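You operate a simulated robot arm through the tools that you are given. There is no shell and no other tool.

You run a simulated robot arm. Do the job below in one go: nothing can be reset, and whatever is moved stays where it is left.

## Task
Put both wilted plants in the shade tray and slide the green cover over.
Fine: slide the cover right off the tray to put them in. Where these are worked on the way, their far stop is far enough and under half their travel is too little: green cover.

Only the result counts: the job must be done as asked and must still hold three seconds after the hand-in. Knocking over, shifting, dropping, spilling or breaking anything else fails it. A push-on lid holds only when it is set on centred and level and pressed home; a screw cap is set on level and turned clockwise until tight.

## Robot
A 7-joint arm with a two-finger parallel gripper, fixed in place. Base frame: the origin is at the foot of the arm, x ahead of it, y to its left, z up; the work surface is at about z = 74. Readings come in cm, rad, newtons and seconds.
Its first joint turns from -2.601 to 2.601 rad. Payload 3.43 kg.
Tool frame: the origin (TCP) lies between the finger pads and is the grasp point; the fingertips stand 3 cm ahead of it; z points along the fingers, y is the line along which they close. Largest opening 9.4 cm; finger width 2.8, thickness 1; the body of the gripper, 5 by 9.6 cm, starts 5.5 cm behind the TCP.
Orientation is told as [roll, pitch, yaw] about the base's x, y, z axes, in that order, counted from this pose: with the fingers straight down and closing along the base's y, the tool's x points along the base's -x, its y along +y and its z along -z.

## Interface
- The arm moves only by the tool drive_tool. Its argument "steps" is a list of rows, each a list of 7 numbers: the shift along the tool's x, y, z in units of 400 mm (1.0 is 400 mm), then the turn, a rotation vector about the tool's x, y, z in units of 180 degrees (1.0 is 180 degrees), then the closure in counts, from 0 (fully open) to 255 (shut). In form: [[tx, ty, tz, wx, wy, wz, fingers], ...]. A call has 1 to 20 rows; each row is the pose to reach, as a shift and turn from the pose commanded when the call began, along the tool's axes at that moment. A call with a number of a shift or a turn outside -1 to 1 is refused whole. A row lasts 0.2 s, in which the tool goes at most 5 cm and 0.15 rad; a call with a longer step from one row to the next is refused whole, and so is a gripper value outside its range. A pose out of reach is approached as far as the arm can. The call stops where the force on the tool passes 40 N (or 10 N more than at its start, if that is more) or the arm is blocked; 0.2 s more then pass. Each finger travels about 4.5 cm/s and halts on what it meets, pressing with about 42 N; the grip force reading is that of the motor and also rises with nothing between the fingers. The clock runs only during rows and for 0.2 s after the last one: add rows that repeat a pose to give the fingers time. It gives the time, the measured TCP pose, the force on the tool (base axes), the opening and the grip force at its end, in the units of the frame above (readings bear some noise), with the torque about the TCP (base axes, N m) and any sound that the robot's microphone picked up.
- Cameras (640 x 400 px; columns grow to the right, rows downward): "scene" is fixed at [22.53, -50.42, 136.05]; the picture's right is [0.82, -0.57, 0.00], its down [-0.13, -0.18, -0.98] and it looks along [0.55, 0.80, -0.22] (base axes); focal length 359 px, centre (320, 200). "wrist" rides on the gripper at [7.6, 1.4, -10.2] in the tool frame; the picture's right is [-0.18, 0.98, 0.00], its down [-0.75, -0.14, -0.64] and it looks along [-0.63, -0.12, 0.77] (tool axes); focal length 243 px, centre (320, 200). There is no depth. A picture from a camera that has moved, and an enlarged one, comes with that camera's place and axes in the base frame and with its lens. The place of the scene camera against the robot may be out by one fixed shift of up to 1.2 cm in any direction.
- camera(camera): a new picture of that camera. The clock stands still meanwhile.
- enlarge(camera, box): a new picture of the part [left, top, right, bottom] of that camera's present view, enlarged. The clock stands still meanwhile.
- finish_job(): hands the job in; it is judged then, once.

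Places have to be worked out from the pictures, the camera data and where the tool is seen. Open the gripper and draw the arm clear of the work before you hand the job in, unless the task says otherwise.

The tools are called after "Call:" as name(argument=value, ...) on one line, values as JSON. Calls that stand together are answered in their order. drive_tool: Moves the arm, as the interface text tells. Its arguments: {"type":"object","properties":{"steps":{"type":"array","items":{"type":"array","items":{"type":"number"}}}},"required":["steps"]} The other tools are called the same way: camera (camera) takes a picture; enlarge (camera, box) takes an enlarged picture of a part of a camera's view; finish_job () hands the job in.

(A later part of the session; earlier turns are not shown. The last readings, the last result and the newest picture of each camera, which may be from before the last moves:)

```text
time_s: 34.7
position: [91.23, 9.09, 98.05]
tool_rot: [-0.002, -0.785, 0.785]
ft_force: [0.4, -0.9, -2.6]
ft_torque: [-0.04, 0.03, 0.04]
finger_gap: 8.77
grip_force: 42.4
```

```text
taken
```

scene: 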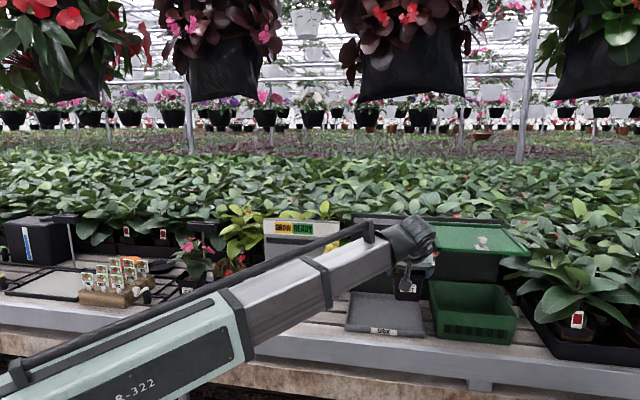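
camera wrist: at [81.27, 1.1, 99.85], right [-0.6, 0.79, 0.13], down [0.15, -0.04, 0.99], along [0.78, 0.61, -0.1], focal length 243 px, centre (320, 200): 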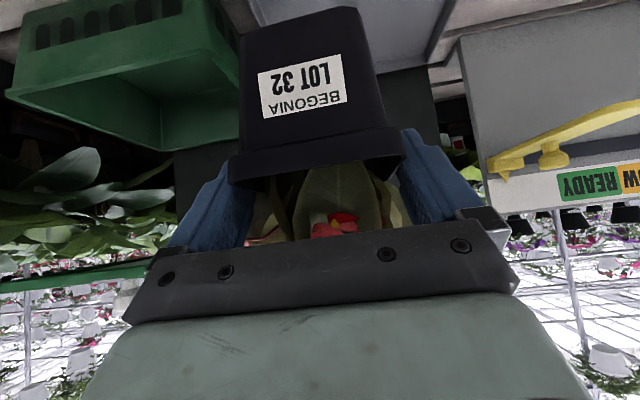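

The pot is at l≈58, n≈71. To keep the wrist below the raised cover, I'll descend to z≈87 in front of the tray and then move forward over it at l≈56.5.

Call:
drive_tool(steps=[[0.03, 0.01, 0.03, 0, 0, 0, 255], [0.08, 0.02, 0.08, 0, 0, 0, 255], [0.13, 0.03, 0.13, 0, 0, 0, 255], [0.175, 0.039, 0.175, 0, 0, 0, 255], [0.194, 0.039, 0.194, 0, 0, 0, 255], [0.16, 0.039, 0.228, 0, 0, 0, 255], [0.12, 0.039, 0.268, 0, 0, 0, 255], [0.08, 0.039, 0.308, 0, 0, 0, 255], [0.04, 0.039, 0.348, 0, 0, 0, 255], [0.0, 0.039, 0.388, 0, 0, 0, 255], [-0.023, 0.039, 0.411, 0, 0, 0, 255], [-0.023, 0.039, 0.411, 0, 0, 0, 255]])

Call:
camera(camera="wrist")

Call:
camera(camera="scene")

Call:
enlarge(camera="scene", box=[320, 200, 520, 345])

```text
time_s: 37.3
position: [98.84, 18.88, 87.0]
tool_rot: [-0.001, -0.785, 0.786]
ft_force: [-0.1, 0.9, -2.2]
ft_torque: [-0.01, 0.01, -0.01]
finger_gap: 8.76
grip_force: 41.7
```

```text
taken
camera wrist: at [88.81, 10.93, 88.78], right [-0.6, 0.79, 0.13], down [0.15, -0.04, 0.99], along [0.78, 0.61, -0.1], focal length 243 px, centre (320, 200)
```

wrist: 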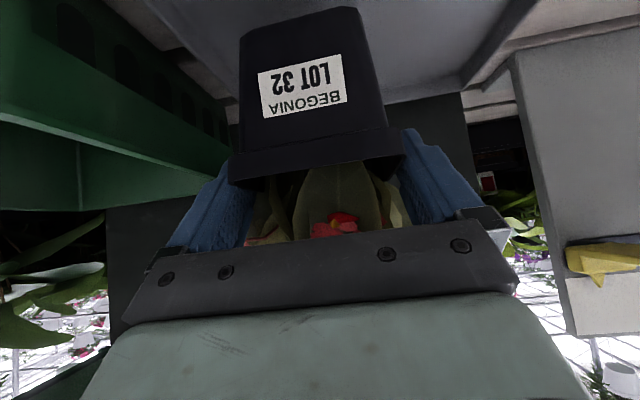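

```text
taken
```

scene: 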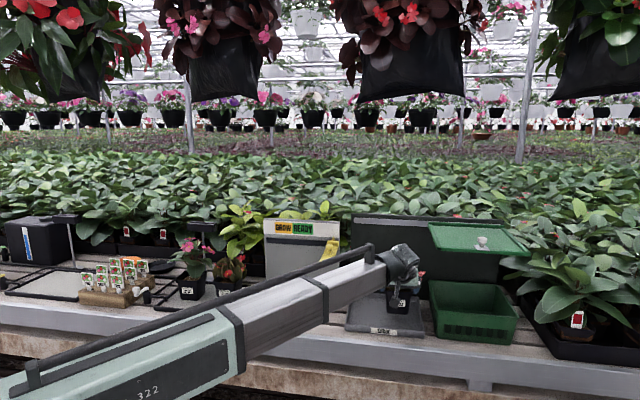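

```text
2.76 times, centred on (420, 272) of scene
camera zoom: at [22.53, -50.42, 136.05], right [0.82, -0.57, 0.0], down [-0.13, -0.18, -0.98], along [0.55, 0.8, -0.22], focal length 990 px, centre (44, 0)
```

zoom: 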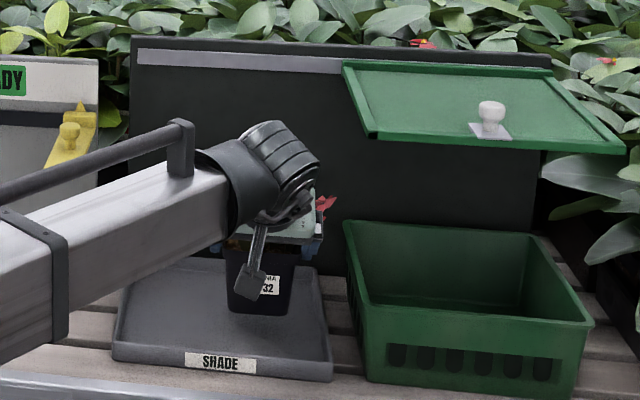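

The pot hovers over the right half of the tray, and the wrist clears the cover. I'll lower it gently.

Call:
drive_tool(steps=[[0.015, 0, 0.015, 0, 0, 0, 255], [0.03, 0, 0.03, 0, 0, 0, 255], [0.045, 0, 0.045, 0, 0, 0, 255], [0.055, 0, 0.055, 0, 0, 0, 255], [0.063, 0, 0.063, 0, 0, 0, 255], [0.063, 0, 0.063, 0, 0, 0, 255]])

Call:
enlarge(camera="scene", box=[330, 220, 450, 345])

```text
time_s: 38.7
position: [98.72, 18.75, 83.49]
tool_rot: [-0.002, -0.784, 0.785]
ft_force: [-0.2, 0.3, -2.5]
ft_torque: [-0.02, 0.03, -0.01]
finger_gap: 8.75
grip_force: 41.3
```

```text
3.20 times, centred on (390, 282) of scene
camera zoom: at [22.53, -50.42, 136.05], right [0.82, -0.57, 0.0], down [-0.13, -0.18, -0.98], along [0.55, 0.8, -0.22], focal length 1148 px, centre (96, -64)
```

zoom: 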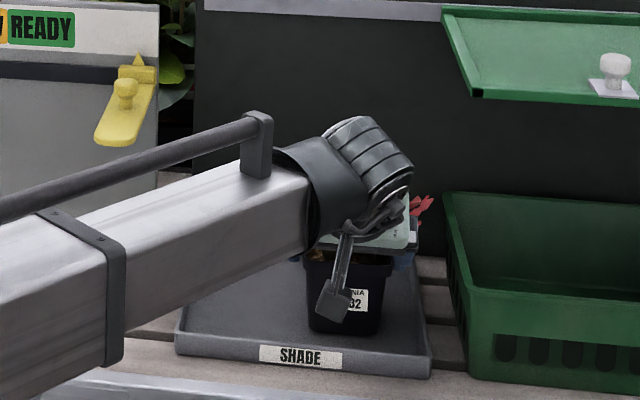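

The pot still hangs free, since the -2.5 N reading is just its weight. I'll lower it in 0.2 cm steps until the reading changes.

Call:
drive_tool(steps=[[0.0035, 0, 0.0035, 0, 0, 0, 255], [0.007, 0, 0.007, 0, 0, 0, 255], [0.007, 0, 0.007, 0, 0, 0, 255]])

Call:
drive_tool(steps=[[0.003, 0, 0.003, 0, 0, 0, 255], [0.005, 0, 0.005, 0, 0, 0, 255], [0.005, 0, 0.005, 0, 0, 0, 255]])

```text
time_s: 39.5
position: [98.74, 18.9, 83.16]
tool_rot: [-0.003, -0.785, 0.785]
ft_force: [0.1, -0.5, 1.3]
ft_torque: [-0.03, -0.12, -0.01]
finger_gap: 8.73
grip_force: 41.5
```

```text
time_s: 40.3
position: [98.71, 18.78, 82.99]
tool_rot: [-0.003, -0.789, 0.787]
ft_force: [-0.6, 0.9, 28.9]
ft_torque: [-0.58, -0.24, 0.14]
finger_gap: 8.74
grip_force: 42.7
```

The pot is seated in the tray, at about 29 N. I'll ease up 0.2 cm, open the fingers, and back away along the tool axis.

Call:
drive_tool(steps=[[-0.004, 0, -0.004, 0, 0, 0, 255], [-0.004, 0, -0.004, 0, 0, 0, 120], [-0.004, 0, -0.004, 0, 0, 0, 40], [-0.004, 0, -0.004, 0, 0, 0, 0], [-0.004, 0, -0.004, 0, 0, 0, 0], [-0.004, 0, -0.004, 0, 0, 0, 0]])

Call:
camera(camera="wrist")

```text
time_s: 41.7
position: [98.74, 18.84, 83.17]
tool_rot: [-0.002, -0.783, 0.783]
ft_force: [1.0, -0.7, -0.2]
ft_torque: [-0.02, -0.07, -0.02]
finger_gap: 9.39
grip_force: 0.0
```

```text
taken
camera wrist: at [88.86, 10.93, 84.9], right [-0.6, 0.79, 0.13], down [0.16, -0.04, 0.99], along [0.78, 0.61, -0.1], focal length 243 px, centre (320, 200)
```

wrist: 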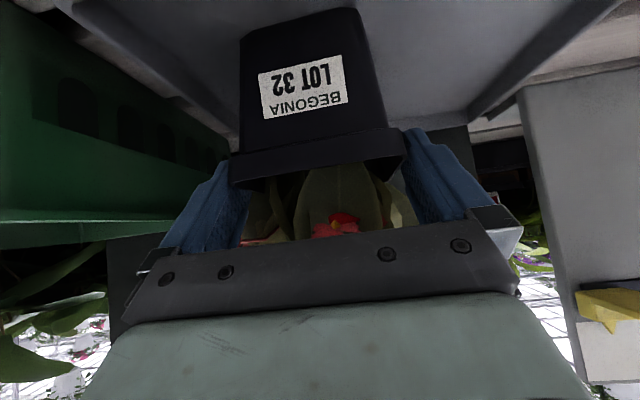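

The pot is released and standing. I'll retract slowly along the tool axis.

Call:
drive_tool(steps=[[0, 0, -0.025, 0, 0, 0, 0], [0, 0, -0.05, 0, 0, 0, 0], [0, 0, -0.08, 0, 0, 0, 0], [0, 0, -0.12, 0, 0, 0, 0], [0, 0, -0.18, 0, 0, 0, 0], [0, 0, -0.25, 0, 0, 0, 0], [0, 0, -0.32, 0, 0, 0, 0], [0, 0, -0.4, 0, 0, 0, 0], [0, 0, -0.4, 0, 0, 0, 0]])

Call:
camera(camera="wrist")

Call:
camera(camera="scene")

```text
time_s: 43.7
position: [90.86, 10.8, 94.51]
tool_rot: [-0.001, -0.784, 0.785]
ft_force: [-0.2, -0.6, -0.1]
ft_torque: [0.0, 0.0, 0.02]
finger_gap: 9.41
grip_force: 0.1
```

```text
taken
camera wrist: at [80.89, 2.87, 96.32], right [-0.6, 0.79, 0.13], down [0.16, -0.04, 0.99], along [0.78, 0.61, -0.1], focal length 243 px, centre (320, 200)
```

wrist: 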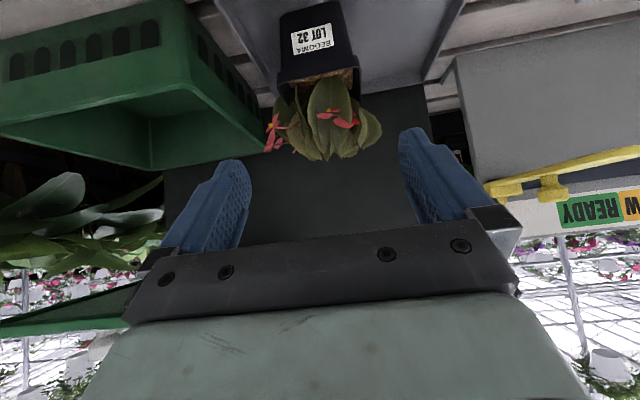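

```text
taken
```

scene: 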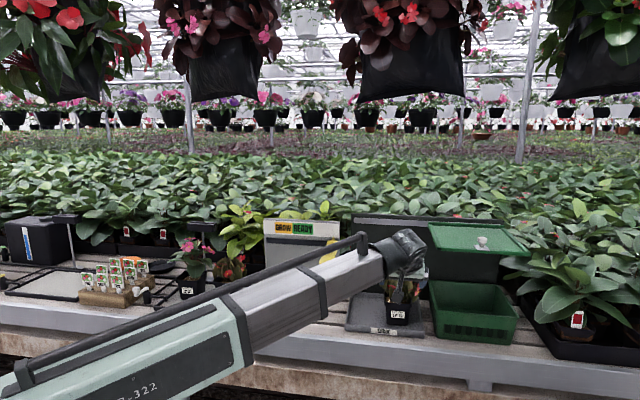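

LOT 32 is standing upright in the tray. I'll go back left to LOT 34 at the same height, staying in front of the lever.

Call:
drive_tool(steps=[[0, 0.04, -0.01, 0, 0, 0, 0], [0, 0.12, -0.02, 0, 0, 0, 0], [0, 0.22, -0.02, 0, 0, 0, 0], [0, 0.32, -0.02, 0, 0, 0, 0], [0, 0.42, -0.02, 0, 0, 0, 0], [0, 0.52, -0.02, 0, 0, 0, 0], [0, 0.62, -0.02, 0, 0, 0, 0], [0, 0.72, -0.02, 0, 0, 0, 0], [0, 0.82, -0.02, 0, 0, 0, 0], [0, 0.9, -0.02, 0, 0, 0, 0], [0, 0.95, -0.02, 0, 0, 0, 0]])

Call:
drive_tool(steps=[[0, 0.04, 0, 0, 0, 0, 0], [0, 0.12, 0, 0, 0, 0, 0], [0, 0.22, 0, 0, 0, 0, 0], [0, 0.32, 0, 0, 0, 0, 0], [0, 0.4, 0, 0, 0, 0, 0], [0, 0.46, 0, 0, 0, 0, 0], [0, 0.49, 0, 0, 0, 0, 0], [0, 0.49, 0, 0, 0, 0, 0]])

Call:
camera(camera="wrist")

Call:
camera(camera="scene")

```text
time_s: 46.1
position: [63.37, 37.55, 94.92]
tool_rot: [-0.004, -0.785, 0.786]
ft_force: [-0.4, -0.4, -0.2]
ft_torque: [-0.01, -0.01, 0.03]
finger_gap: 9.41
grip_force: 0.1
```

```text
time_s: 47.9
position: [49.76, 51.39, 94.78]
tool_rot: [-0.003, -0.782, 0.785]
ft_force: [0.5, -0.9, -0.4]
ft_torque: [0.0, -0.01, -0.02]
finger_gap: 9.4
grip_force: 0.0
```

```text
taken
camera wrist: at [39.79, 43.44, 96.56], right [-0.6, 0.79, 0.13], down [0.15, -0.04, 0.99], along [0.78, 0.61, -0.1], focal length 243 px, centre (320, 200)
```

wrist: 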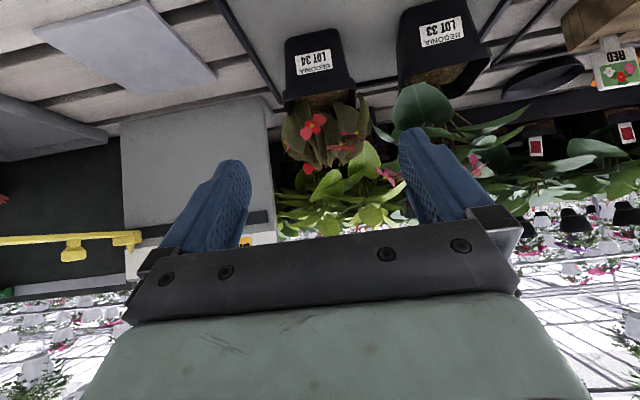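

```text
taken
```

scene: 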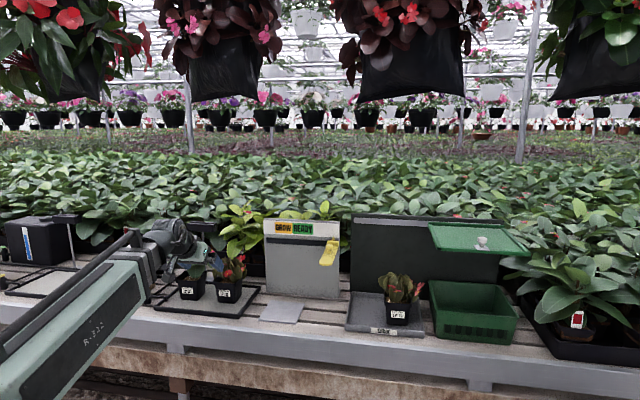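

Call:
enlarge(camera="wrist", box=[250, 0, 510, 200])

Call:
enlarge(camera="scene", box=[340, 210, 500, 345])

Call:
enlarge(camera="scene", box=[120, 210, 280, 330])

```text
2.00 times, centred on (380, 100) of wrist
camera zoom: at [39.79, 43.44, 96.56], right [-0.6, 0.79, 0.13], down [0.15, -0.04, 0.99], along [0.78, 0.61, -0.1], focal length 485 px, centre (200, 400)
```

zoom: 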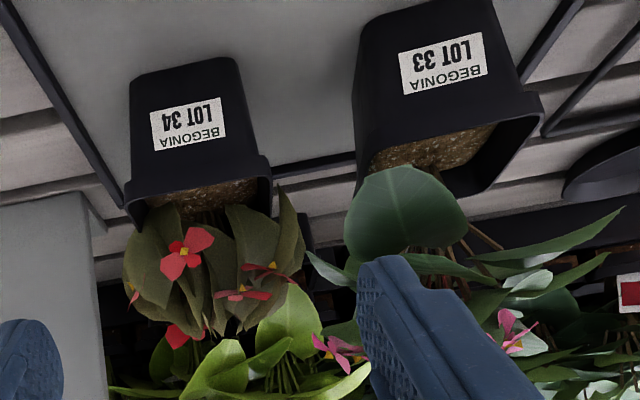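

```text
2.96 times, centred on (420, 278) of scene
camera zoom: at [22.53, -50.42, 136.05], right [0.82, -0.57, 0.0], down [-0.13, -0.18, -0.98], along [0.55, 0.8, -0.22], focal length 1063 px, centre (24, -30)
```

zoom: 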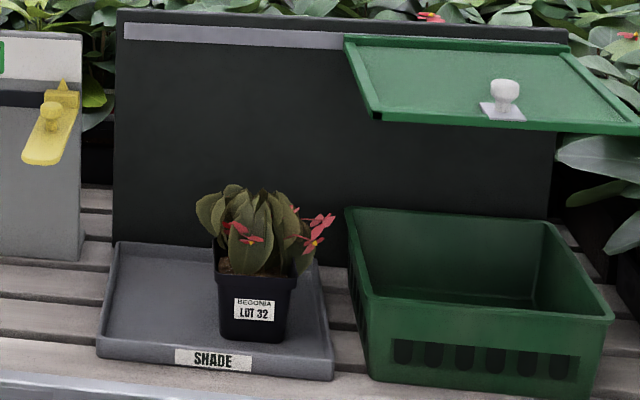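

```text
3.33 times, centred on (200, 270) of scene
camera zoom: at [22.53, -50.42, 136.05], right [0.82, -0.57, 0.0], down [-0.13, -0.18, -0.98], along [0.55, 0.8, -0.22], focal length 1196 px, centre (720, -33)
```

zoom: 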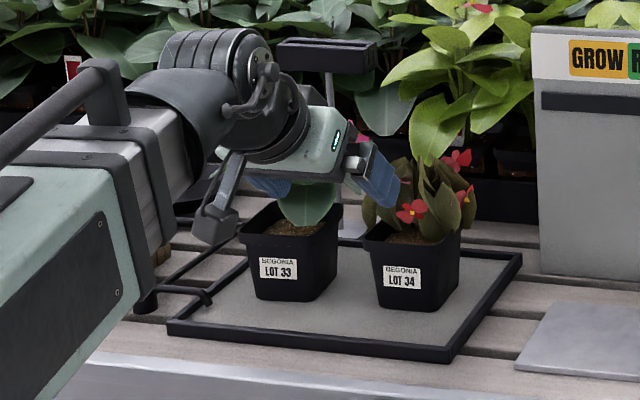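

LOT 32 sits well in the tray. LOT 34 is centred at l≈-0.7 with its front rim at n≈83.9. I'll correct sideways by 0.4 cm and advance to 7 cm short of the grasp.

Call:
drive_tool(steps=[[-0.03, -0.005, 0.02, 0, 0, 0, 0], [-0.06, -0.011, 0.06, 0, 0, 0, 0], [-0.067, -0.011, 0.12, 0, 0, 0, 0], [-0.067, -0.011, 0.18, 0, 0, 0, 0], [-0.067, -0.011, 0.24, 0, 0, 0, 0], [-0.067, -0.011, 0.28, 0, 0, 0, 0], [-0.067, -0.011, 0.3, 0, 0, 0, 0], [-0.067, -0.011, 0.3, 0, 0, 0, 0]])

Call:
camera(camera="wrist")

Call:
enlarge(camera="scene", box=[120, 210, 280, 330])

```text
time_s: 49.7
position: [57.33, 58.39, 88.23]
tool_rot: [-0.001, -0.786, 0.785]
ft_force: [0.0, 0.7, 0.3]
ft_torque: [-0.01, -0.01, 0.02]
finger_gap: 9.41
grip_force: 0.1
```

```text
taken
camera wrist: at [47.44, 50.37, 89.97], right [-0.6, 0.79, 0.13], down [0.15, -0.04, 0.99], along [0.78, 0.61, -0.1], focal length 243 px, centre (320, 200)
```

wrist: 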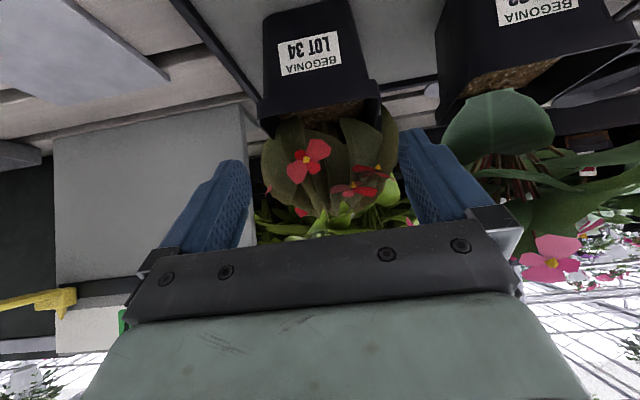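

```text
3.33 times, centred on (200, 270) of scene
camera zoom: at [22.53, -50.42, 136.05], right [0.82, -0.57, 0.0], down [-0.13, -0.18, -0.98], along [0.55, 0.8, -0.22], focal length 1196 px, centre (720, -33)
```

zoom: 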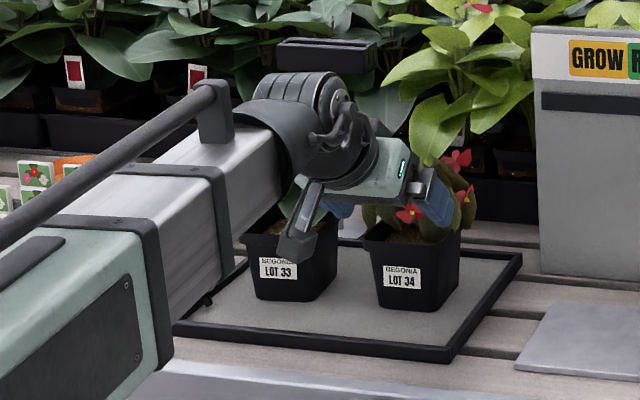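

I'll enlarge the rim to fine-tune the centring, since the clearance is only about 3 mm a side.

Call:
enlarge(camera="wrist", box=[240, 40, 420, 160])

```text
3.33 times, centred on (330, 100) of wrist
camera zoom: at [47.44, 50.37, 89.97], right [-0.6, 0.79, 0.13], down [0.15, -0.04, 0.99], along [0.78, 0.61, -0.1], focal length 809 px, centre (287, 533)
```

zoom: 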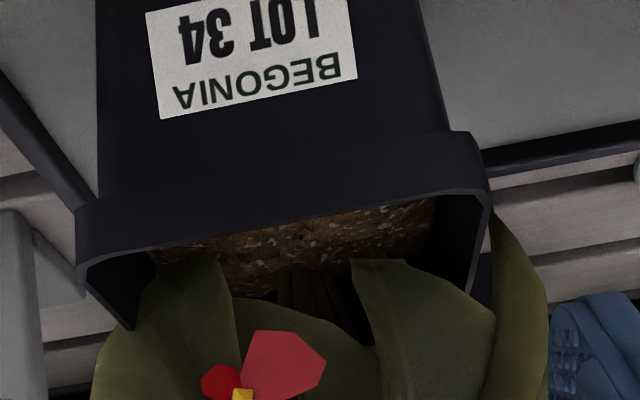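

Converted to the tool frame, the rim is centred between the fingers to about 1 mm. It also sits relative to the tool just as LOT 32 did. I'll advance the last 7.2 cm slowly.

Call:
drive_tool(steps=[[0.001, 0, 0.03, 0, 0, 0, 0], [0.002, 0, 0.06, 0, 0, 0, 0], [0.003, 0, 0.09, 0, 0, 0, 0], [0.004, 0, 0.115, 0, 0, 0, 0], [0.005, 0, 0.14, 0, 0, 0, 0], [0.005, 0, 0.16, 0, 0, 0, 0], [0.005, 0, 0.18, 0, 0, 0, 0], [0.005, 0, 0.18, 0, 0, 0, 0]])

Call:
camera(camera="wrist")

Call:
enlarge(camera="scene", box=[120, 210, 280, 330])

```text
time_s: 51.5
position: [60.84, 61.75, 82.79]
tool_rot: [-0.002, -0.785, 0.785]
ft_force: [-1.3, 0.0, 0.7]
ft_torque: [-0.01, -0.01, -0.05]
finger_gap: 9.4
grip_force: 0.0
```

```text
taken
camera wrist: at [50.95, 53.88, 84.73], right [-0.6, 0.79, 0.13], down [0.15, -0.04, 0.99], along [0.78, 0.61, -0.1], focal length 243 px, centre (320, 200)
```

wrist: 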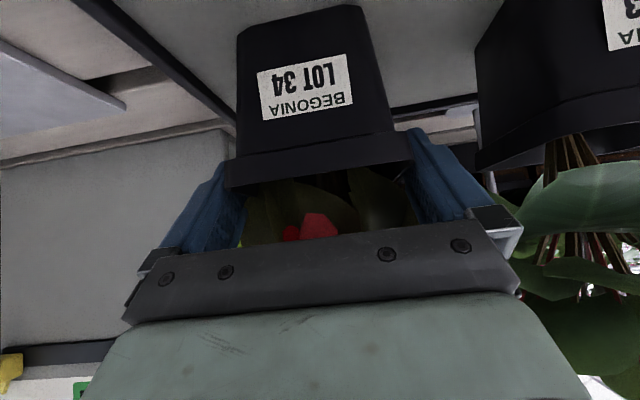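

```text
3.33 times, centred on (200, 270) of scene
camera zoom: at [22.53, -50.42, 136.05], right [0.82, -0.57, 0.0], down [-0.13, -0.18, -0.98], along [0.55, 0.8, -0.22], focal length 1196 px, centre (720, -33)
```

zoom: 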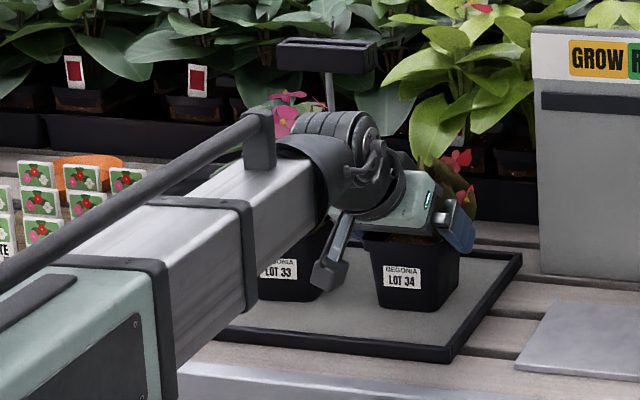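

The view matches the LOT 32 grasp, with no contact force. I'll close the grip and lift 3 cm.

Call:
drive_tool(steps=[[0, 0, 0, 0, 0, 0, 50], [0, 0, 0, 0, 0, 0, 100], [0, 0, 0, 0, 0, 0, 160], [0, 0, 0, 0, 0, 0, 255], [0, 0, 0, 0, 0, 0, 255], [0, 0, 0, 0, 0, 0, 255], [-0.013, 0, -0.013, 0, 0, 0, 255], [-0.026, 0, -0.026, 0, 0, 0, 255], [-0.04, 0, -0.04, 0, 0, 0, 255], [-0.053, 0, -0.053, 0, 0, 0, 255], [-0.053, 0, -0.053, 0, 0, 0, 255]])

Call:
camera(camera="wrist")

Call:
enlarge(camera="scene", box=[120, 210, 280, 330])

```text
time_s: 53.9
position: [60.74, 61.77, 85.98]
tool_rot: [-0.002, -0.784, 0.785]
ft_force: [0.3, 0.6, -2.8]
ft_torque: [-0.04, 0.0, -0.04]
finger_gap: 8.76
grip_force: 41.6
```

```text
taken
camera wrist: at [50.84, 53.91, 87.8], right [-0.6, 0.79, 0.13], down [0.16, -0.04, 0.99], along [0.78, 0.61, -0.1], focal length 243 px, centre (320, 200)
```

wrist: 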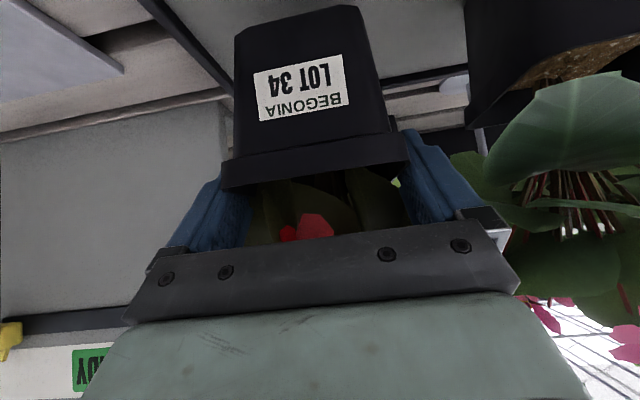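

```text
3.33 times, centred on (200, 270) of scene
camera zoom: at [22.53, -50.42, 136.05], right [0.82, -0.57, 0.0], down [-0.13, -0.18, -0.98], along [0.55, 0.8, -0.22], focal length 1196 px, centre (720, -33)
```

zoom: 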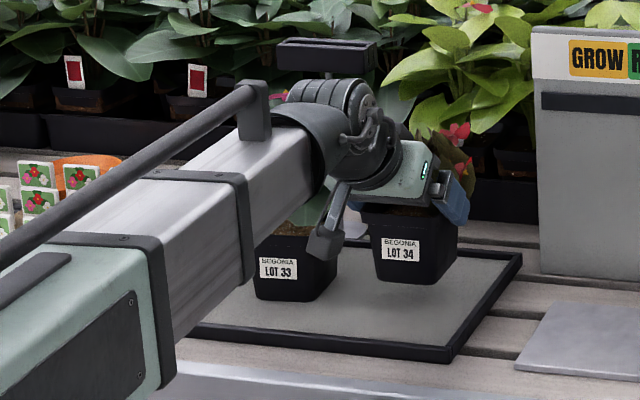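

LOT 34 hangs level. I'll retract it back and up, then carry it right in front of the lever.

Call:
drive_tool(steps=[[0.008, 0, -0.06, 0, 0, 0, 255], [0.018, 0, -0.14, 0, 0, 0, 255], [0.028, 0, -0.22, 0, 0, 0, 255], [0.039, 0, -0.3, 0, 0, 0, 255], [0.05, 0, -0.38, 0, 0, 0, 255], [0.06, 0, -0.46, 0, 0, 0, 255], [0.064, -0.02, -0.488, 0, 0, 0, 255], [0.064, -0.08, -0.488, 0, 0, 0, 255], [0.064, -0.16, -0.488, 0, 0, 0, 255], [0.064, -0.24, -0.488, 0, 0, 0, 255], [0.064, -0.32, -0.488, 0, 0, 0, 255], [0.064, -0.4, -0.488, 0, 0, 0, 255], [0.064, -0.48, -0.488, 0, 0, 0, 255], [0.064, -0.55, -0.488, 0, 0, 0, 255], [0.064, -0.6, -0.488, 0, 0, 0, 255], [0.064, -0.6, -0.488, 0, 0, 0, 255]])

Call:
camera(camera="wrist")

Call:
camera(camera="scene")

```text
time_s: 57.3
position: [66.68, 33.89, 98.11]
tool_rot: [-0.001, -0.783, 0.785]
ft_force: [0.1, 0.4, -3.0]
ft_torque: [-0.02, 0.02, 0.0]
finger_gap: 8.78
grip_force: 42.3
```

```text
taken
camera wrist: at [56.77, 25.83, 99.88], right [-0.6, 0.79, 0.13], down [0.16, -0.04, 0.99], along [0.78, 0.61, -0.1], focal length 243 px, centre (320, 200)
```

wrist: 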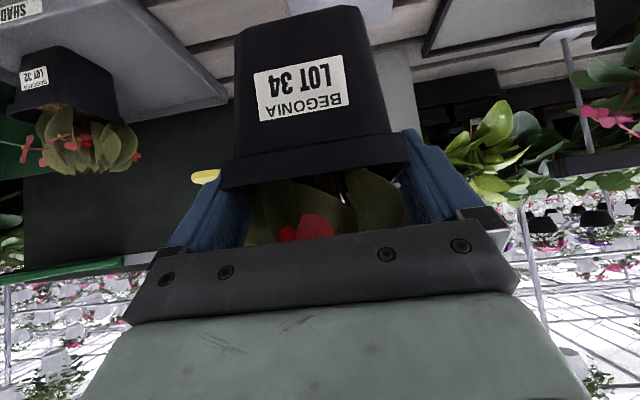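

```text
taken
```

scene: 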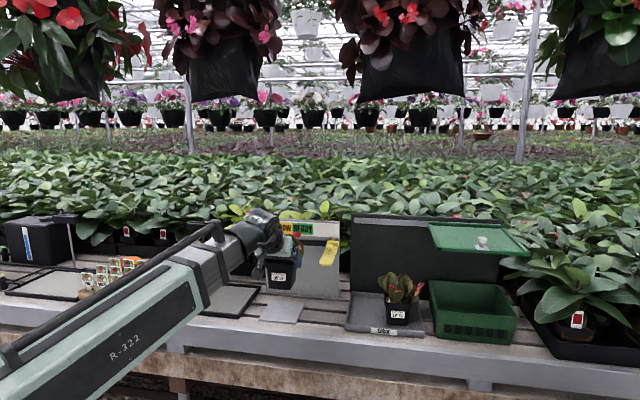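

I'll draw back 2 cm more for lever clearance and carry on right to l≈46.

Call:
drive_tool(steps=[[0.018, 0, -0.018, 0, 0, 0, 255], [0.035, -0.02, -0.035, 0, 0, 0, 255], [0.035, -0.08, -0.035, 0, 0, 0, 255], [0.035, -0.16, -0.035, 0, 0, 0, 255], [0.035, -0.24, -0.035, 0, 0, 0, 255], [0.035, -0.32, -0.035, 0, 0, 0, 255], [0.035, -0.4, -0.035, 0, 0, 0, 255], [0.035, -0.48, -0.035, 0, 0, 0, 255], [0.035, -0.54, -0.035, 0, 0, 0, 255], [0.035, -0.573, -0.035, 0, 0, 0, 255], [0.035, -0.573, -0.035, 0, 0, 0, 255]])

Call:
camera(camera="wrist")

Call:
camera(camera="scene")

```text
time_s: 59.7
position: [81.35, 16.17, 98.03]
tool_rot: [-0.002, -0.785, 0.786]
ft_force: [-0.5, -0.9, -3.2]
ft_torque: [-0.06, 0.0, -0.01]
finger_gap: 8.75
grip_force: 42.1
```

```text
taken
camera wrist: at [71.52, 8.22, 99.86], right [-0.6, 0.79, 0.13], down [0.15, -0.04, 0.99], along [0.78, 0.61, -0.1], focal length 243 px, centre (320, 200)
```

wrist: 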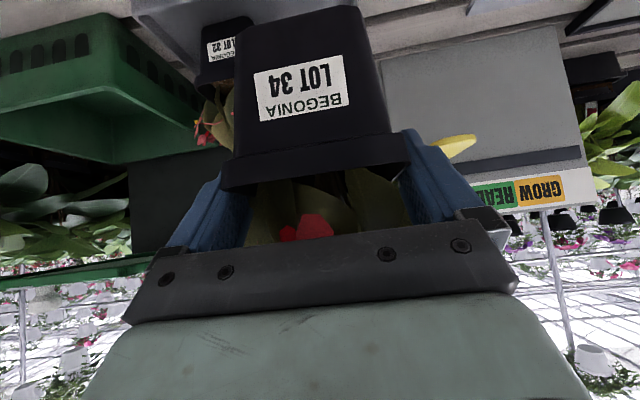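

```text
taken
```

scene: 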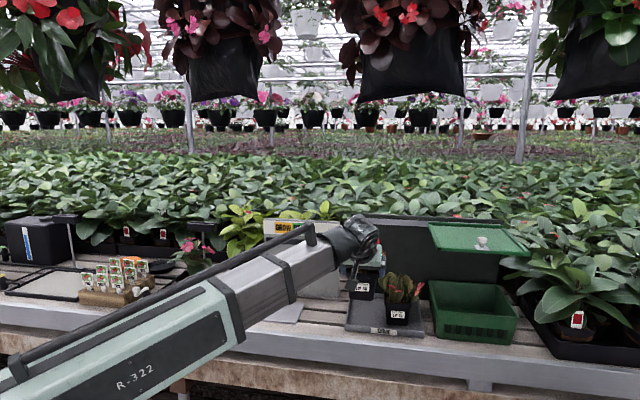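

I'm in front of the left half of the tray. I'll descend to z≈87, move forward to n≈81, and keep l≈45.8 to clear LOT 32.

Call:
drive_tool(steps=[[0.03, 0.004, 0.03, 0, 0, 0, 255], [0.08, 0.0075, 0.08, 0, 0, 0, 255], [0.13, 0.0075, 0.13, 0, 0, 0, 255], [0.175, 0.0075, 0.175, 0, 0, 0, 255], [0.194, 0.0075, 0.194, 0, 0, 0, 255], [0.16, 0.0075, 0.228, 0, 0, 0, 255], [0.12, 0.0075, 0.268, 0, 0, 0, 255], [0.08, 0.0075, 0.308, 0, 0, 0, 255], [0.04, 0.0075, 0.348, 0, 0, 0, 255], [0.0, 0.0075, 0.388, 0, 0, 0, 255], [-0.019, 0.0075, 0.407, 0, 0, 0, 255], [-0.019, 0.0075, 0.407, 0, 0, 0, 255]])

Call:
camera(camera="wrist")

Call:
enlarge(camera="scene", box=[310, 210, 470, 345])

```text
time_s: 62.3
position: [89.68, 24.83, 87.12]
tool_rot: [-0.002, -0.784, 0.787]
ft_force: [0.2, -0.2, -2.7]
ft_torque: [0.0, 0.0, -0.04]
finger_gap: 8.77
grip_force: 41.8
```

```text
taken
camera wrist: at [79.84, 16.93, 88.97], right [-0.6, 0.79, 0.13], down [0.16, -0.04, 0.99], along [0.78, 0.61, -0.1], focal length 243 px, centre (320, 200)
```

wrist: 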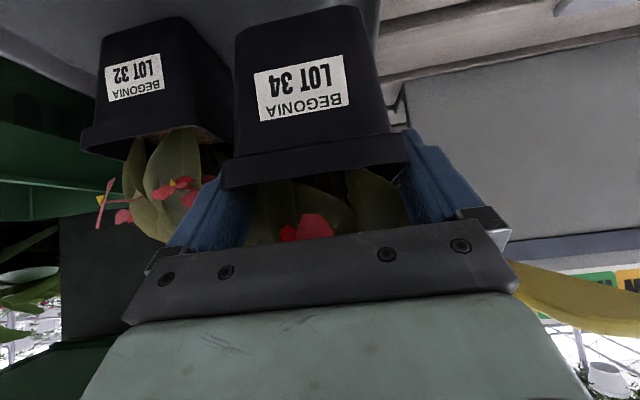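

```text
2.96 times, centred on (390, 278) of scene
camera zoom: at [22.53, -50.42, 136.05], right [0.82, -0.57, 0.0], down [-0.13, -0.18, -0.98], along [0.55, 0.8, -0.22], focal length 1063 px, centre (113, -30)
```

zoom: 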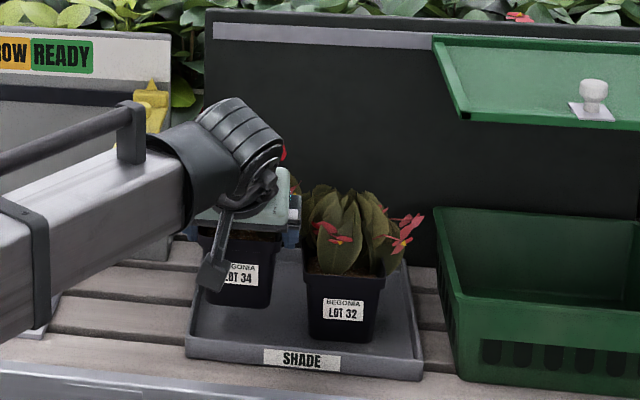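

LOT 34 would land too close to the tray's front wall here. I'll move 2.6 cm further in and 0.3 cm left before lowering.

Call:
drive_tool(steps=[[-0.015, 0.003, 0.015, 0, 0, 0, 255], [-0.03, 0.006, 0.03, 0, 0, 0, 255], [-0.046, 0.0075, 0.046, 0, 0, 0, 255], [-0.046, 0.0075, 0.046, 0, 0, 0, 255]])

Call:
camera(camera="wrist")

Call:
enlarge(camera="scene", box=[310, 210, 470, 345])

```text
time_s: 63.3
position: [91.4, 26.87, 87.16]
tool_rot: [-0.003, -0.785, 0.784]
ft_force: [0.2, 0.1, -2.7]
ft_torque: [-0.04, 0.02, 0.03]
finger_gap: 8.74
grip_force: 42.8
```

```text
taken
camera wrist: at [81.49, 18.96, 88.91], right [-0.6, 0.79, 0.13], down [0.16, -0.04, 0.99], along [0.78, 0.61, -0.1], focal length 243 px, centre (320, 200)
```

wrist: 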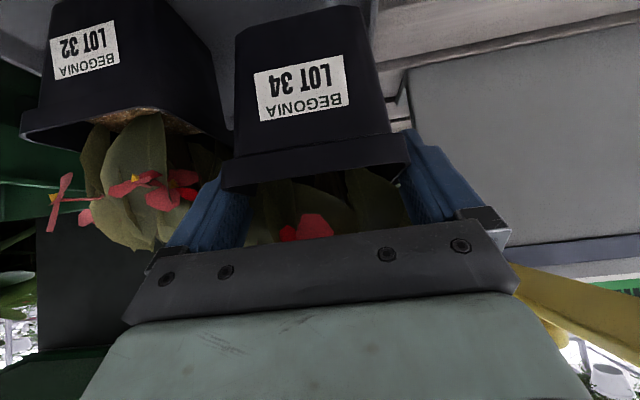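

```text
2.96 times, centred on (390, 278) of scene
camera zoom: at [22.53, -50.42, 136.05], right [0.82, -0.57, 0.0], down [-0.13, -0.18, -0.98], along [0.55, 0.8, -0.22], focal length 1063 px, centre (113, -30)
```

zoom: 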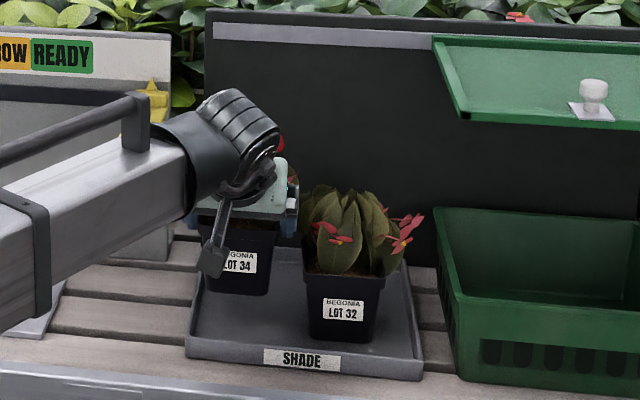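

The pot lines up with the tray floor on the left, with about 1.2 cm to spare from the wall. I'll lower it.

Call:
drive_tool(steps=[[0.015, 0, 0.015, 0, 0, 0, 255], [0.03, 0, 0.03, 0, 0, 0, 255], [0.045, 0, 0.045, 0, 0, 0, 255], [0.06, 0, 0.06, 0, 0, 0, 255], [0.069, 0, 0.069, 0, 0, 0, 255], [0.069, 0, 0.069, 0, 0, 0, 255]])

Call:
drive_tool(steps=[[0.0035, 0, 0.0035, 0, 0, 0, 255], [0.0065, 0, 0.0065, 0, 0, 0, 255], [0.0065, 0, 0.0065, 0, 0, 0, 255]])

Call:
enlarge(camera="scene", box=[310, 210, 470, 345])

```text
time_s: 64.7
position: [91.39, 26.88, 83.27]
tool_rot: [-0.004, -0.785, 0.786]
ft_force: [0.3, -0.7, -3.3]
ft_torque: [-0.02, 0.0, -0.02]
finger_gap: 8.75
grip_force: 42.1
```

```text
time_s: 65.5
position: [91.33, 26.95, 82.84]
tool_rot: [-0.002, -0.783, 0.786]
ft_force: [0.2, 0.3, -2.5]
ft_torque: [-0.07, 0.0, -0.03]
finger_gap: 8.72
grip_force: 42.0
```

```text
2.96 times, centred on (390, 278) of scene
camera zoom: at [22.53, -50.42, 136.05], right [0.82, -0.57, 0.0], down [-0.13, -0.18, -0.98], along [0.55, 0.8, -0.22], focal length 1063 px, centre (113, -30)
```

zoom: 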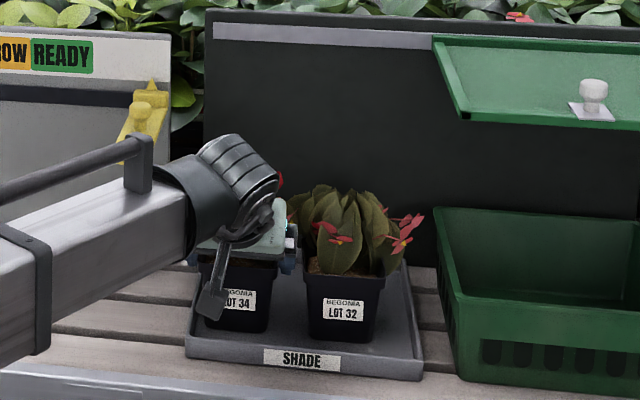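

Still hanging free, so the floor is just below. I'll lower it in 0.15 cm increments until contact.

Call:
drive_tool(steps=[[0.0027, 0, 0.0027, 0, 0, 0, 255], [0.0027, 0, 0.0027, 0, 0, 0, 255]])

Call:
drive_tool(steps=[[0.0027, 0, 0.0027, 0, 0, 0, 255], [0.0027, 0, 0.0027, 0, 0, 0, 255]])

```text
time_s: 66.1
position: [91.47, 26.91, 82.79]
tool_rot: [-0.004, -0.788, 0.784]
ft_force: [-0.1, -1.3, 8.0]
ft_torque: [0.01, -0.55, -0.01]
finger_gap: 8.75
grip_force: 42.3
```

```text
time_s: 66.7
position: [91.4, 26.95, 82.67]
tool_rot: [-0.004, -0.789, 0.785]
ft_force: [-3.4, 2.8, 24.8]
ft_torque: [-0.39, -0.38, 0.03]
finger_gap: 8.76
grip_force: 42.0
```

The pot is seated, at about 25 N. I'll ease up, open, and retract along the tool axis.

Call:
drive_tool(steps=[[-0.0035, 0, -0.0035, 0, 0, 0, 255], [-0.0035, 0, -0.0035, 0, 0, 0, 120], [-0.0035, 0, -0.0035, 0, 0, 0, 40], [-0.0035, 0, -0.0035, 0, 0, 0, 0], [-0.0035, 0, -0.0035, 0, 0, 0, 0], [-0.0035, 0, -0.0035, 0, 0, 0, 0]])

Call:
drive_tool(steps=[[0, 0, -0.025, 0, 0, 0, 0], [0, 0, -0.05, 0, 0, 0, 0], [0, 0, -0.08, 0, 0, 0, 0], [0, 0, -0.12, 0, 0, 0, 0], [0, 0, -0.18, 0, 0, 0, 0], [0, 0, -0.25, 0, 0, 0, 0], [0, 0, -0.32, 0, 0, 0, 0], [0, 0, -0.42, 0, 0, 0, 0], [0, 0, -0.42, 0, 0, 0, 0]])

Call:
camera(camera="wrist")

Call:
camera(camera="scene")

```text
time_s: 68.1
position: [91.46, 26.84, 82.76]
tool_rot: [-0.002, -0.784, 0.785]
ft_force: [0.6, -0.4, 0.4]
ft_torque: [0.01, 0.0, -0.04]
finger_gap: 9.4
grip_force: 0.1
```

```text
time_s: 70.1
position: [83.03, 18.7, 94.73]
tool_rot: [-0.001, -0.784, 0.787]
ft_force: [-0.4, -0.4, 0.7]
ft_torque: [-0.02, 0.02, 0.02]
finger_gap: 9.41
grip_force: 0.0
```

```text
taken
camera wrist: at [73.09, 10.76, 96.48], right [-0.6, 0.79, 0.13], down [0.15, -0.04, 0.99], along [0.78, 0.61, -0.1], focal length 243 px, centre (320, 200)
```

wrist: 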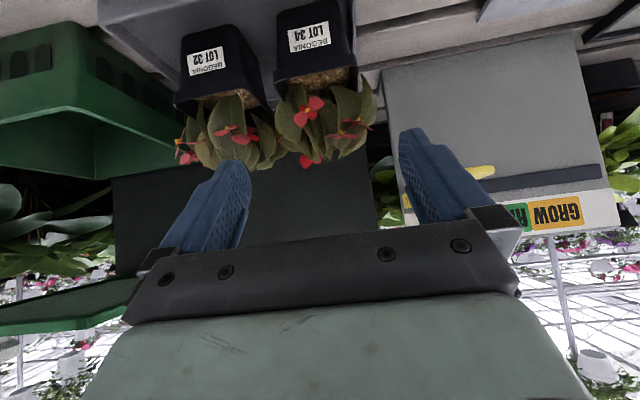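

```text
taken
```

scene: 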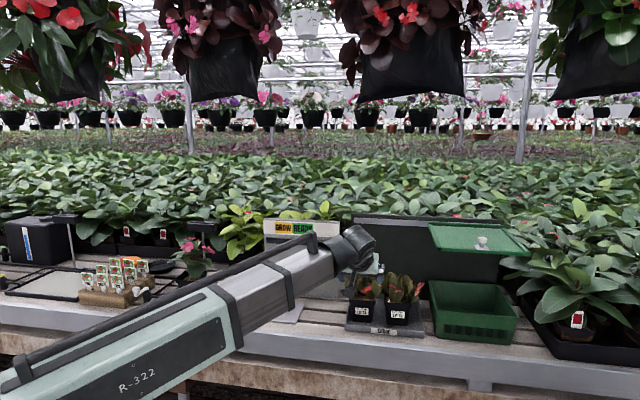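

Both wilted plants stand in the shade tray. I'll rise, reduce the tilt to 36°, and go over to the knob, which is at about l≈77.5.

Call:
drive_tool(steps=[[-0.06, 0, -0.06, 0, 0.01, 0, 0], [-0.13, 0, -0.14, 0, 0.02, 0, 30], [-0.2, 0, -0.22, 0, 0.03, 0, 60], [-0.27, 0, -0.3, 0, 0.04, 0, 90], [-0.311, -0.02, -0.343, 0, 0.049, 0, 106], [-0.311, -0.1, -0.343, 0, 0.049, 0, 106], [-0.311, -0.19, -0.343, 0, 0.049, 0, 106], [-0.311, -0.28, -0.343, 0, 0.049, 0, 106], [-0.311, -0.37, -0.343, 0, 0.049, 0, 106], [-0.311, -0.46, -0.343, 0, 0.049, 0, 106], [-0.311, -0.55, -0.343, 0, 0.049, 0, 106], [-0.311, -0.64, -0.343, 0, 0.049, 0, 106], [-0.311, -0.72, -0.343, 0, 0.049, 0, 106], [-0.311, -0.78, -0.343, 0, 0.049, 0, 106], [-0.311, -0.8, -0.343, 0, 0.049, 0, 106], [-0.311, -0.8, -0.343, 0, 0.049, 0, 106]])

Call:
camera(camera="wrist")

Call:
camera(camera="scene")

```text
time_s: 73.5
position: [104.88, -4.63, 113.16]
tool_rot: [-0.002, -0.63, 0.784]
ft_force: [-1.4, -0.2, -0.2]
ft_torque: [0.02, 0.0, 0.01]
finger_gap: 5.51
grip_force: 0.0
```

```text
taken
camera wrist: at [95.23, -12.35, 116.81], right [-0.59, 0.8, 0.11], down [0.26, 0.06, 0.96], along [0.77, 0.59, -0.25], focal length 243 px, centre (320, 200)
```

wrist: 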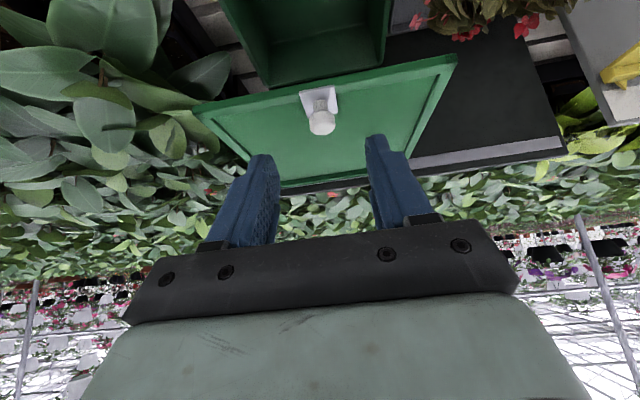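

```text
taken
```

scene: 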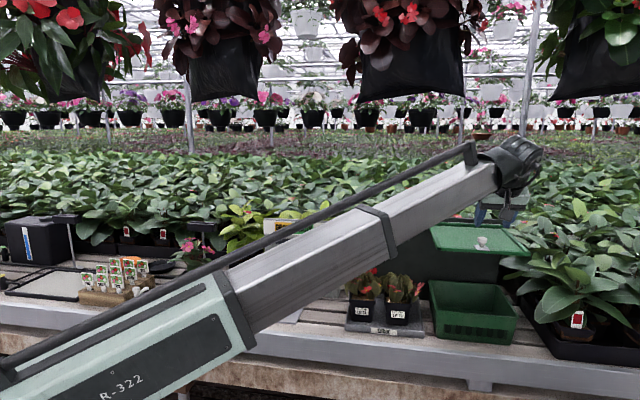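

The knob shows up where it did before the first slide, so I'll use the same advance to straddle it.

Call:
drive_tool(steps=[[-0.002, 0, 0.04, 0, 0, 0, 106], [-0.004, 0, 0.08, 0, 0, 0, 106], [-0.006, 0, 0.12, 0, 0, 0, 106], [-0.008, 0, 0.16, 0, 0, 0, 106], [-0.01, 0, 0.19, 0, 0, 0, 106], [-0.011, 0, 0.218, 0, 0, 0, 106], [-0.011, 0, 0.218, 0, 0, 0, 130], [-0.011, 0, 0.218, 0, 0, 0, 160], [-0.011, 0, 0.218, 0, 0, 0, 160]])

Call:
camera(camera="wrist")

```text
time_s: 75.5
position: [108.82, -0.95, 106.36]
tool_rot: [-0.002, -0.63, 0.783]
ft_force: [-0.9, 0.0, 0.2]
ft_torque: [-0.01, 0.02, 0.0]
finger_gap: 3.5
grip_force: 0.0
```

```text
taken
camera wrist: at [99.23, -8.49, 110.09], right [-0.59, 0.8, 0.11], down [0.26, 0.06, 0.96], along [0.77, 0.59, -0.25], focal length 243 px, centre (320, 200)
```

wrist: 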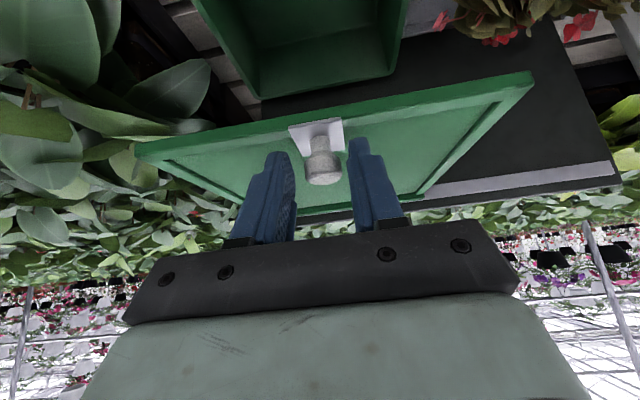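

The fingers cage the knob. I'll slide the cover left over the tray, about 23 cm first.

Call:
drive_tool(steps=[[0, 0.02, 0, 0, 0, 0, 160], [0, 0.05, 0, 0, 0, 0, 160], [0, 0.09, 0, 0, 0, 0, 160], [0, 0.13, 0, 0, 0, 0, 160], [0, 0.17, 0, 0, 0, 0, 160], [0, 0.21, 0, 0, 0, 0, 160], [0, 0.25, 0, 0, 0, 0, 160], [0, 0.29, 0, 0, 0, 0, 160], [0, 0.33, 0, 0, 0, 0, 160], [0, 0.37, 0, 0, 0, 0, 160], [0, 0.41, 0, 0, 0, 0, 160], [0, 0.45, 0, 0, 0, 0, 160], [0, 0.49, 0, 0, 0, 0, 160], [0, 0.53, 0, 0, 0, 0, 160], [0, 0.57, 0, 0, 0, 0, 160], [0, 0.57, 0, 0, 0, 0, 160]])

Call:
camera(camera="wrist")

Call:
camera(camera="scene")

```text
time_s: 78.9
position: [92.73, 15.36, 106.38]
tool_rot: [-0.002, -0.631, 0.782]
ft_force: [-0.5, 1.0, 0.6]
ft_torque: [-0.01, 0.03, 0.04]
finger_gap: 3.52
grip_force: 0.1
```

```text
taken
camera wrist: at [83.12, 7.72, 110.13], right [-0.59, 0.8, 0.11], down [0.26, 0.06, 0.96], along [0.77, 0.59, -0.25], focal length 243 px, centre (320, 200)
```

wrist: 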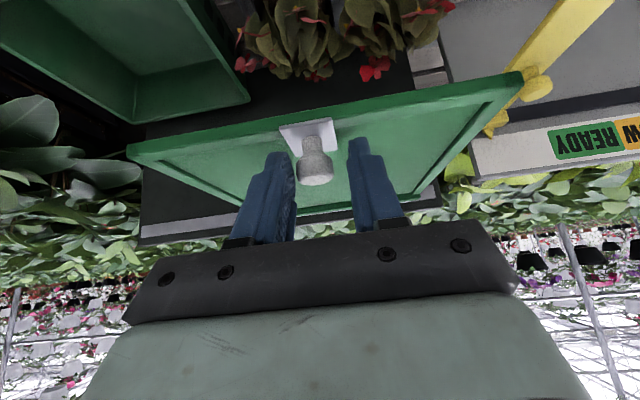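

```text
taken
```

scene: 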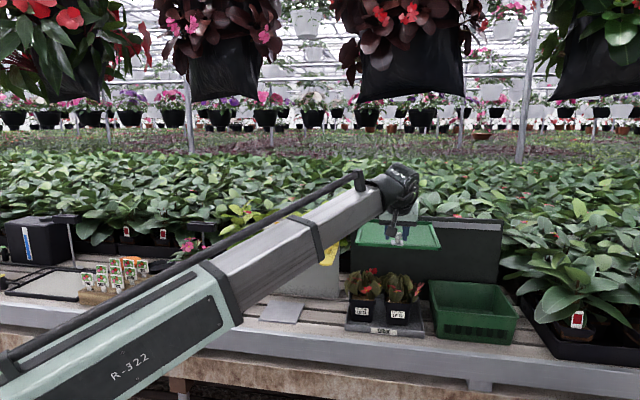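

About 2.5 cm remain to the original position. I'll push on gently until it meets the stop.

Call:
drive_tool(steps=[[0, 0.015, 0, 0, 0, 0, 160], [0, 0.03, 0, 0, 0, 0, 160], [0, 0.045, 0, 0, 0, 0, 160], [0, 0.06, 0, 0, 0, 0, 160], [0, 0.07, 0, 0, 0, 0, 160], [0, 0.07, 0, 0, 0, 0, 160]])

Call:
drive_tool(steps=[[0, 0.01, 0, 0, 0, 0, 160], [0, 0.015, 0, 0, 0, 0, 160], [0, 0.015, 0, 0, 0, 0, 160]])

Call:
camera(camera="wrist")

```text
time_s: 80.3
position: [90.72, 17.26, 106.49]
tool_rot: [-0.003, -0.631, 0.782]
ft_force: [0.0, -0.9, 0.2]
ft_torque: [-0.01, 0.0, 0.03]
finger_gap: 3.55
grip_force: 0.7
```

```text
time_s: 81.1
position: [90.47, 17.58, 106.36]
tool_rot: [-0.004, -0.632, 0.783]
ft_force: [8.4, -9.9, 3.6]
ft_torque: [-0.18, -0.37, -0.33]
finger_gap: 4.3
grip_force: 6.7
```

```text
taken
camera wrist: at [80.87, 9.99, 110.06], right [-0.59, 0.8, 0.11], down [0.26, 0.06, 0.96], along [0.77, 0.59, -0.25], focal length 243 px, centre (320, 200)
```

wrist: 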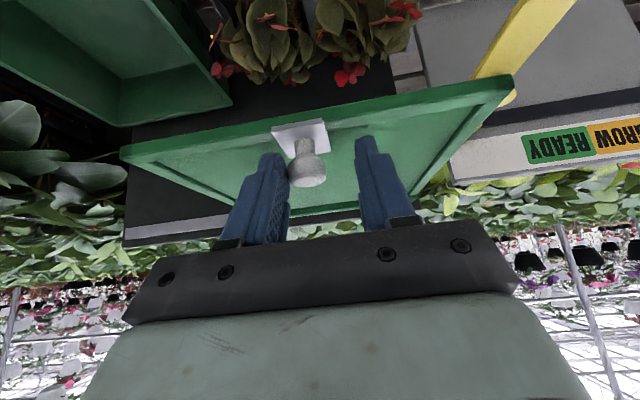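

The cover is against its left stop, pushing back with about 13 N. I'll ease off, open slightly, and withdraw along the tool axis.

Call:
drive_tool(steps=[[0, -0.02, 0, 0, 0, 0, 160], [0, -0.02, 0, 0, 0, 0, 130], [0, -0.02, 0, 0, 0, 0, 106], [0, -0.02, -0.05, 0, 0, 0, 106], [0, -0.02, -0.1, 0, 0, 0, 100], [0, -0.02, -0.16, 0, 0, 0, 60], [0, -0.02, -0.22, 0, 0, 0, 20], [0, -0.02, -0.26, 0, 0, 0, 0], [0, -0.02, -0.26, 0, 0, 0, 0]])

Call:
camera(camera="scene")

Call:
camera(camera="wrist")

```text
time_s: 83.1
position: [86.6, 12.78, 114.7]
tool_rot: [-0.001, -0.631, 0.782]
ft_force: [-0.5, -0.2, 0.6]
ft_torque: [0.03, 0.02, 0.02]
finger_gap: 9.41
grip_force: 0.0
```

```text
taken
```

scene: 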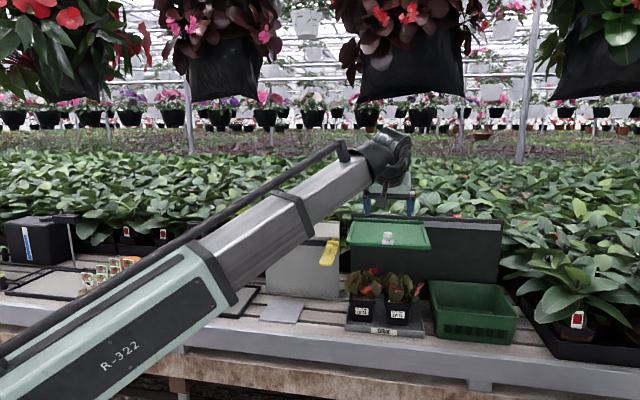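

```text
taken
camera wrist: at [76.95, 5.21, 118.41], right [-0.59, 0.8, 0.11], down [0.26, 0.06, 0.96], along [0.77, 0.59, -0.25], focal length 243 px, centre (320, 200)
```

wrist: 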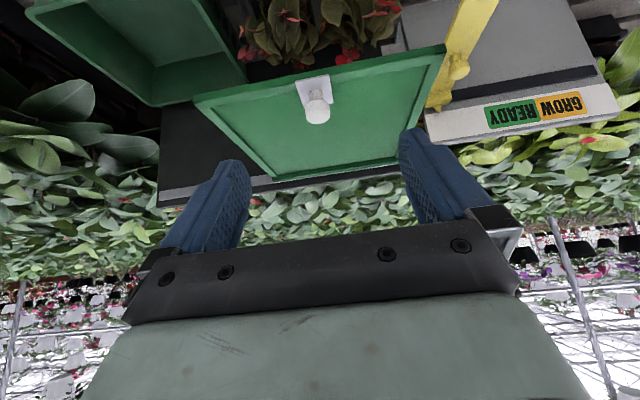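

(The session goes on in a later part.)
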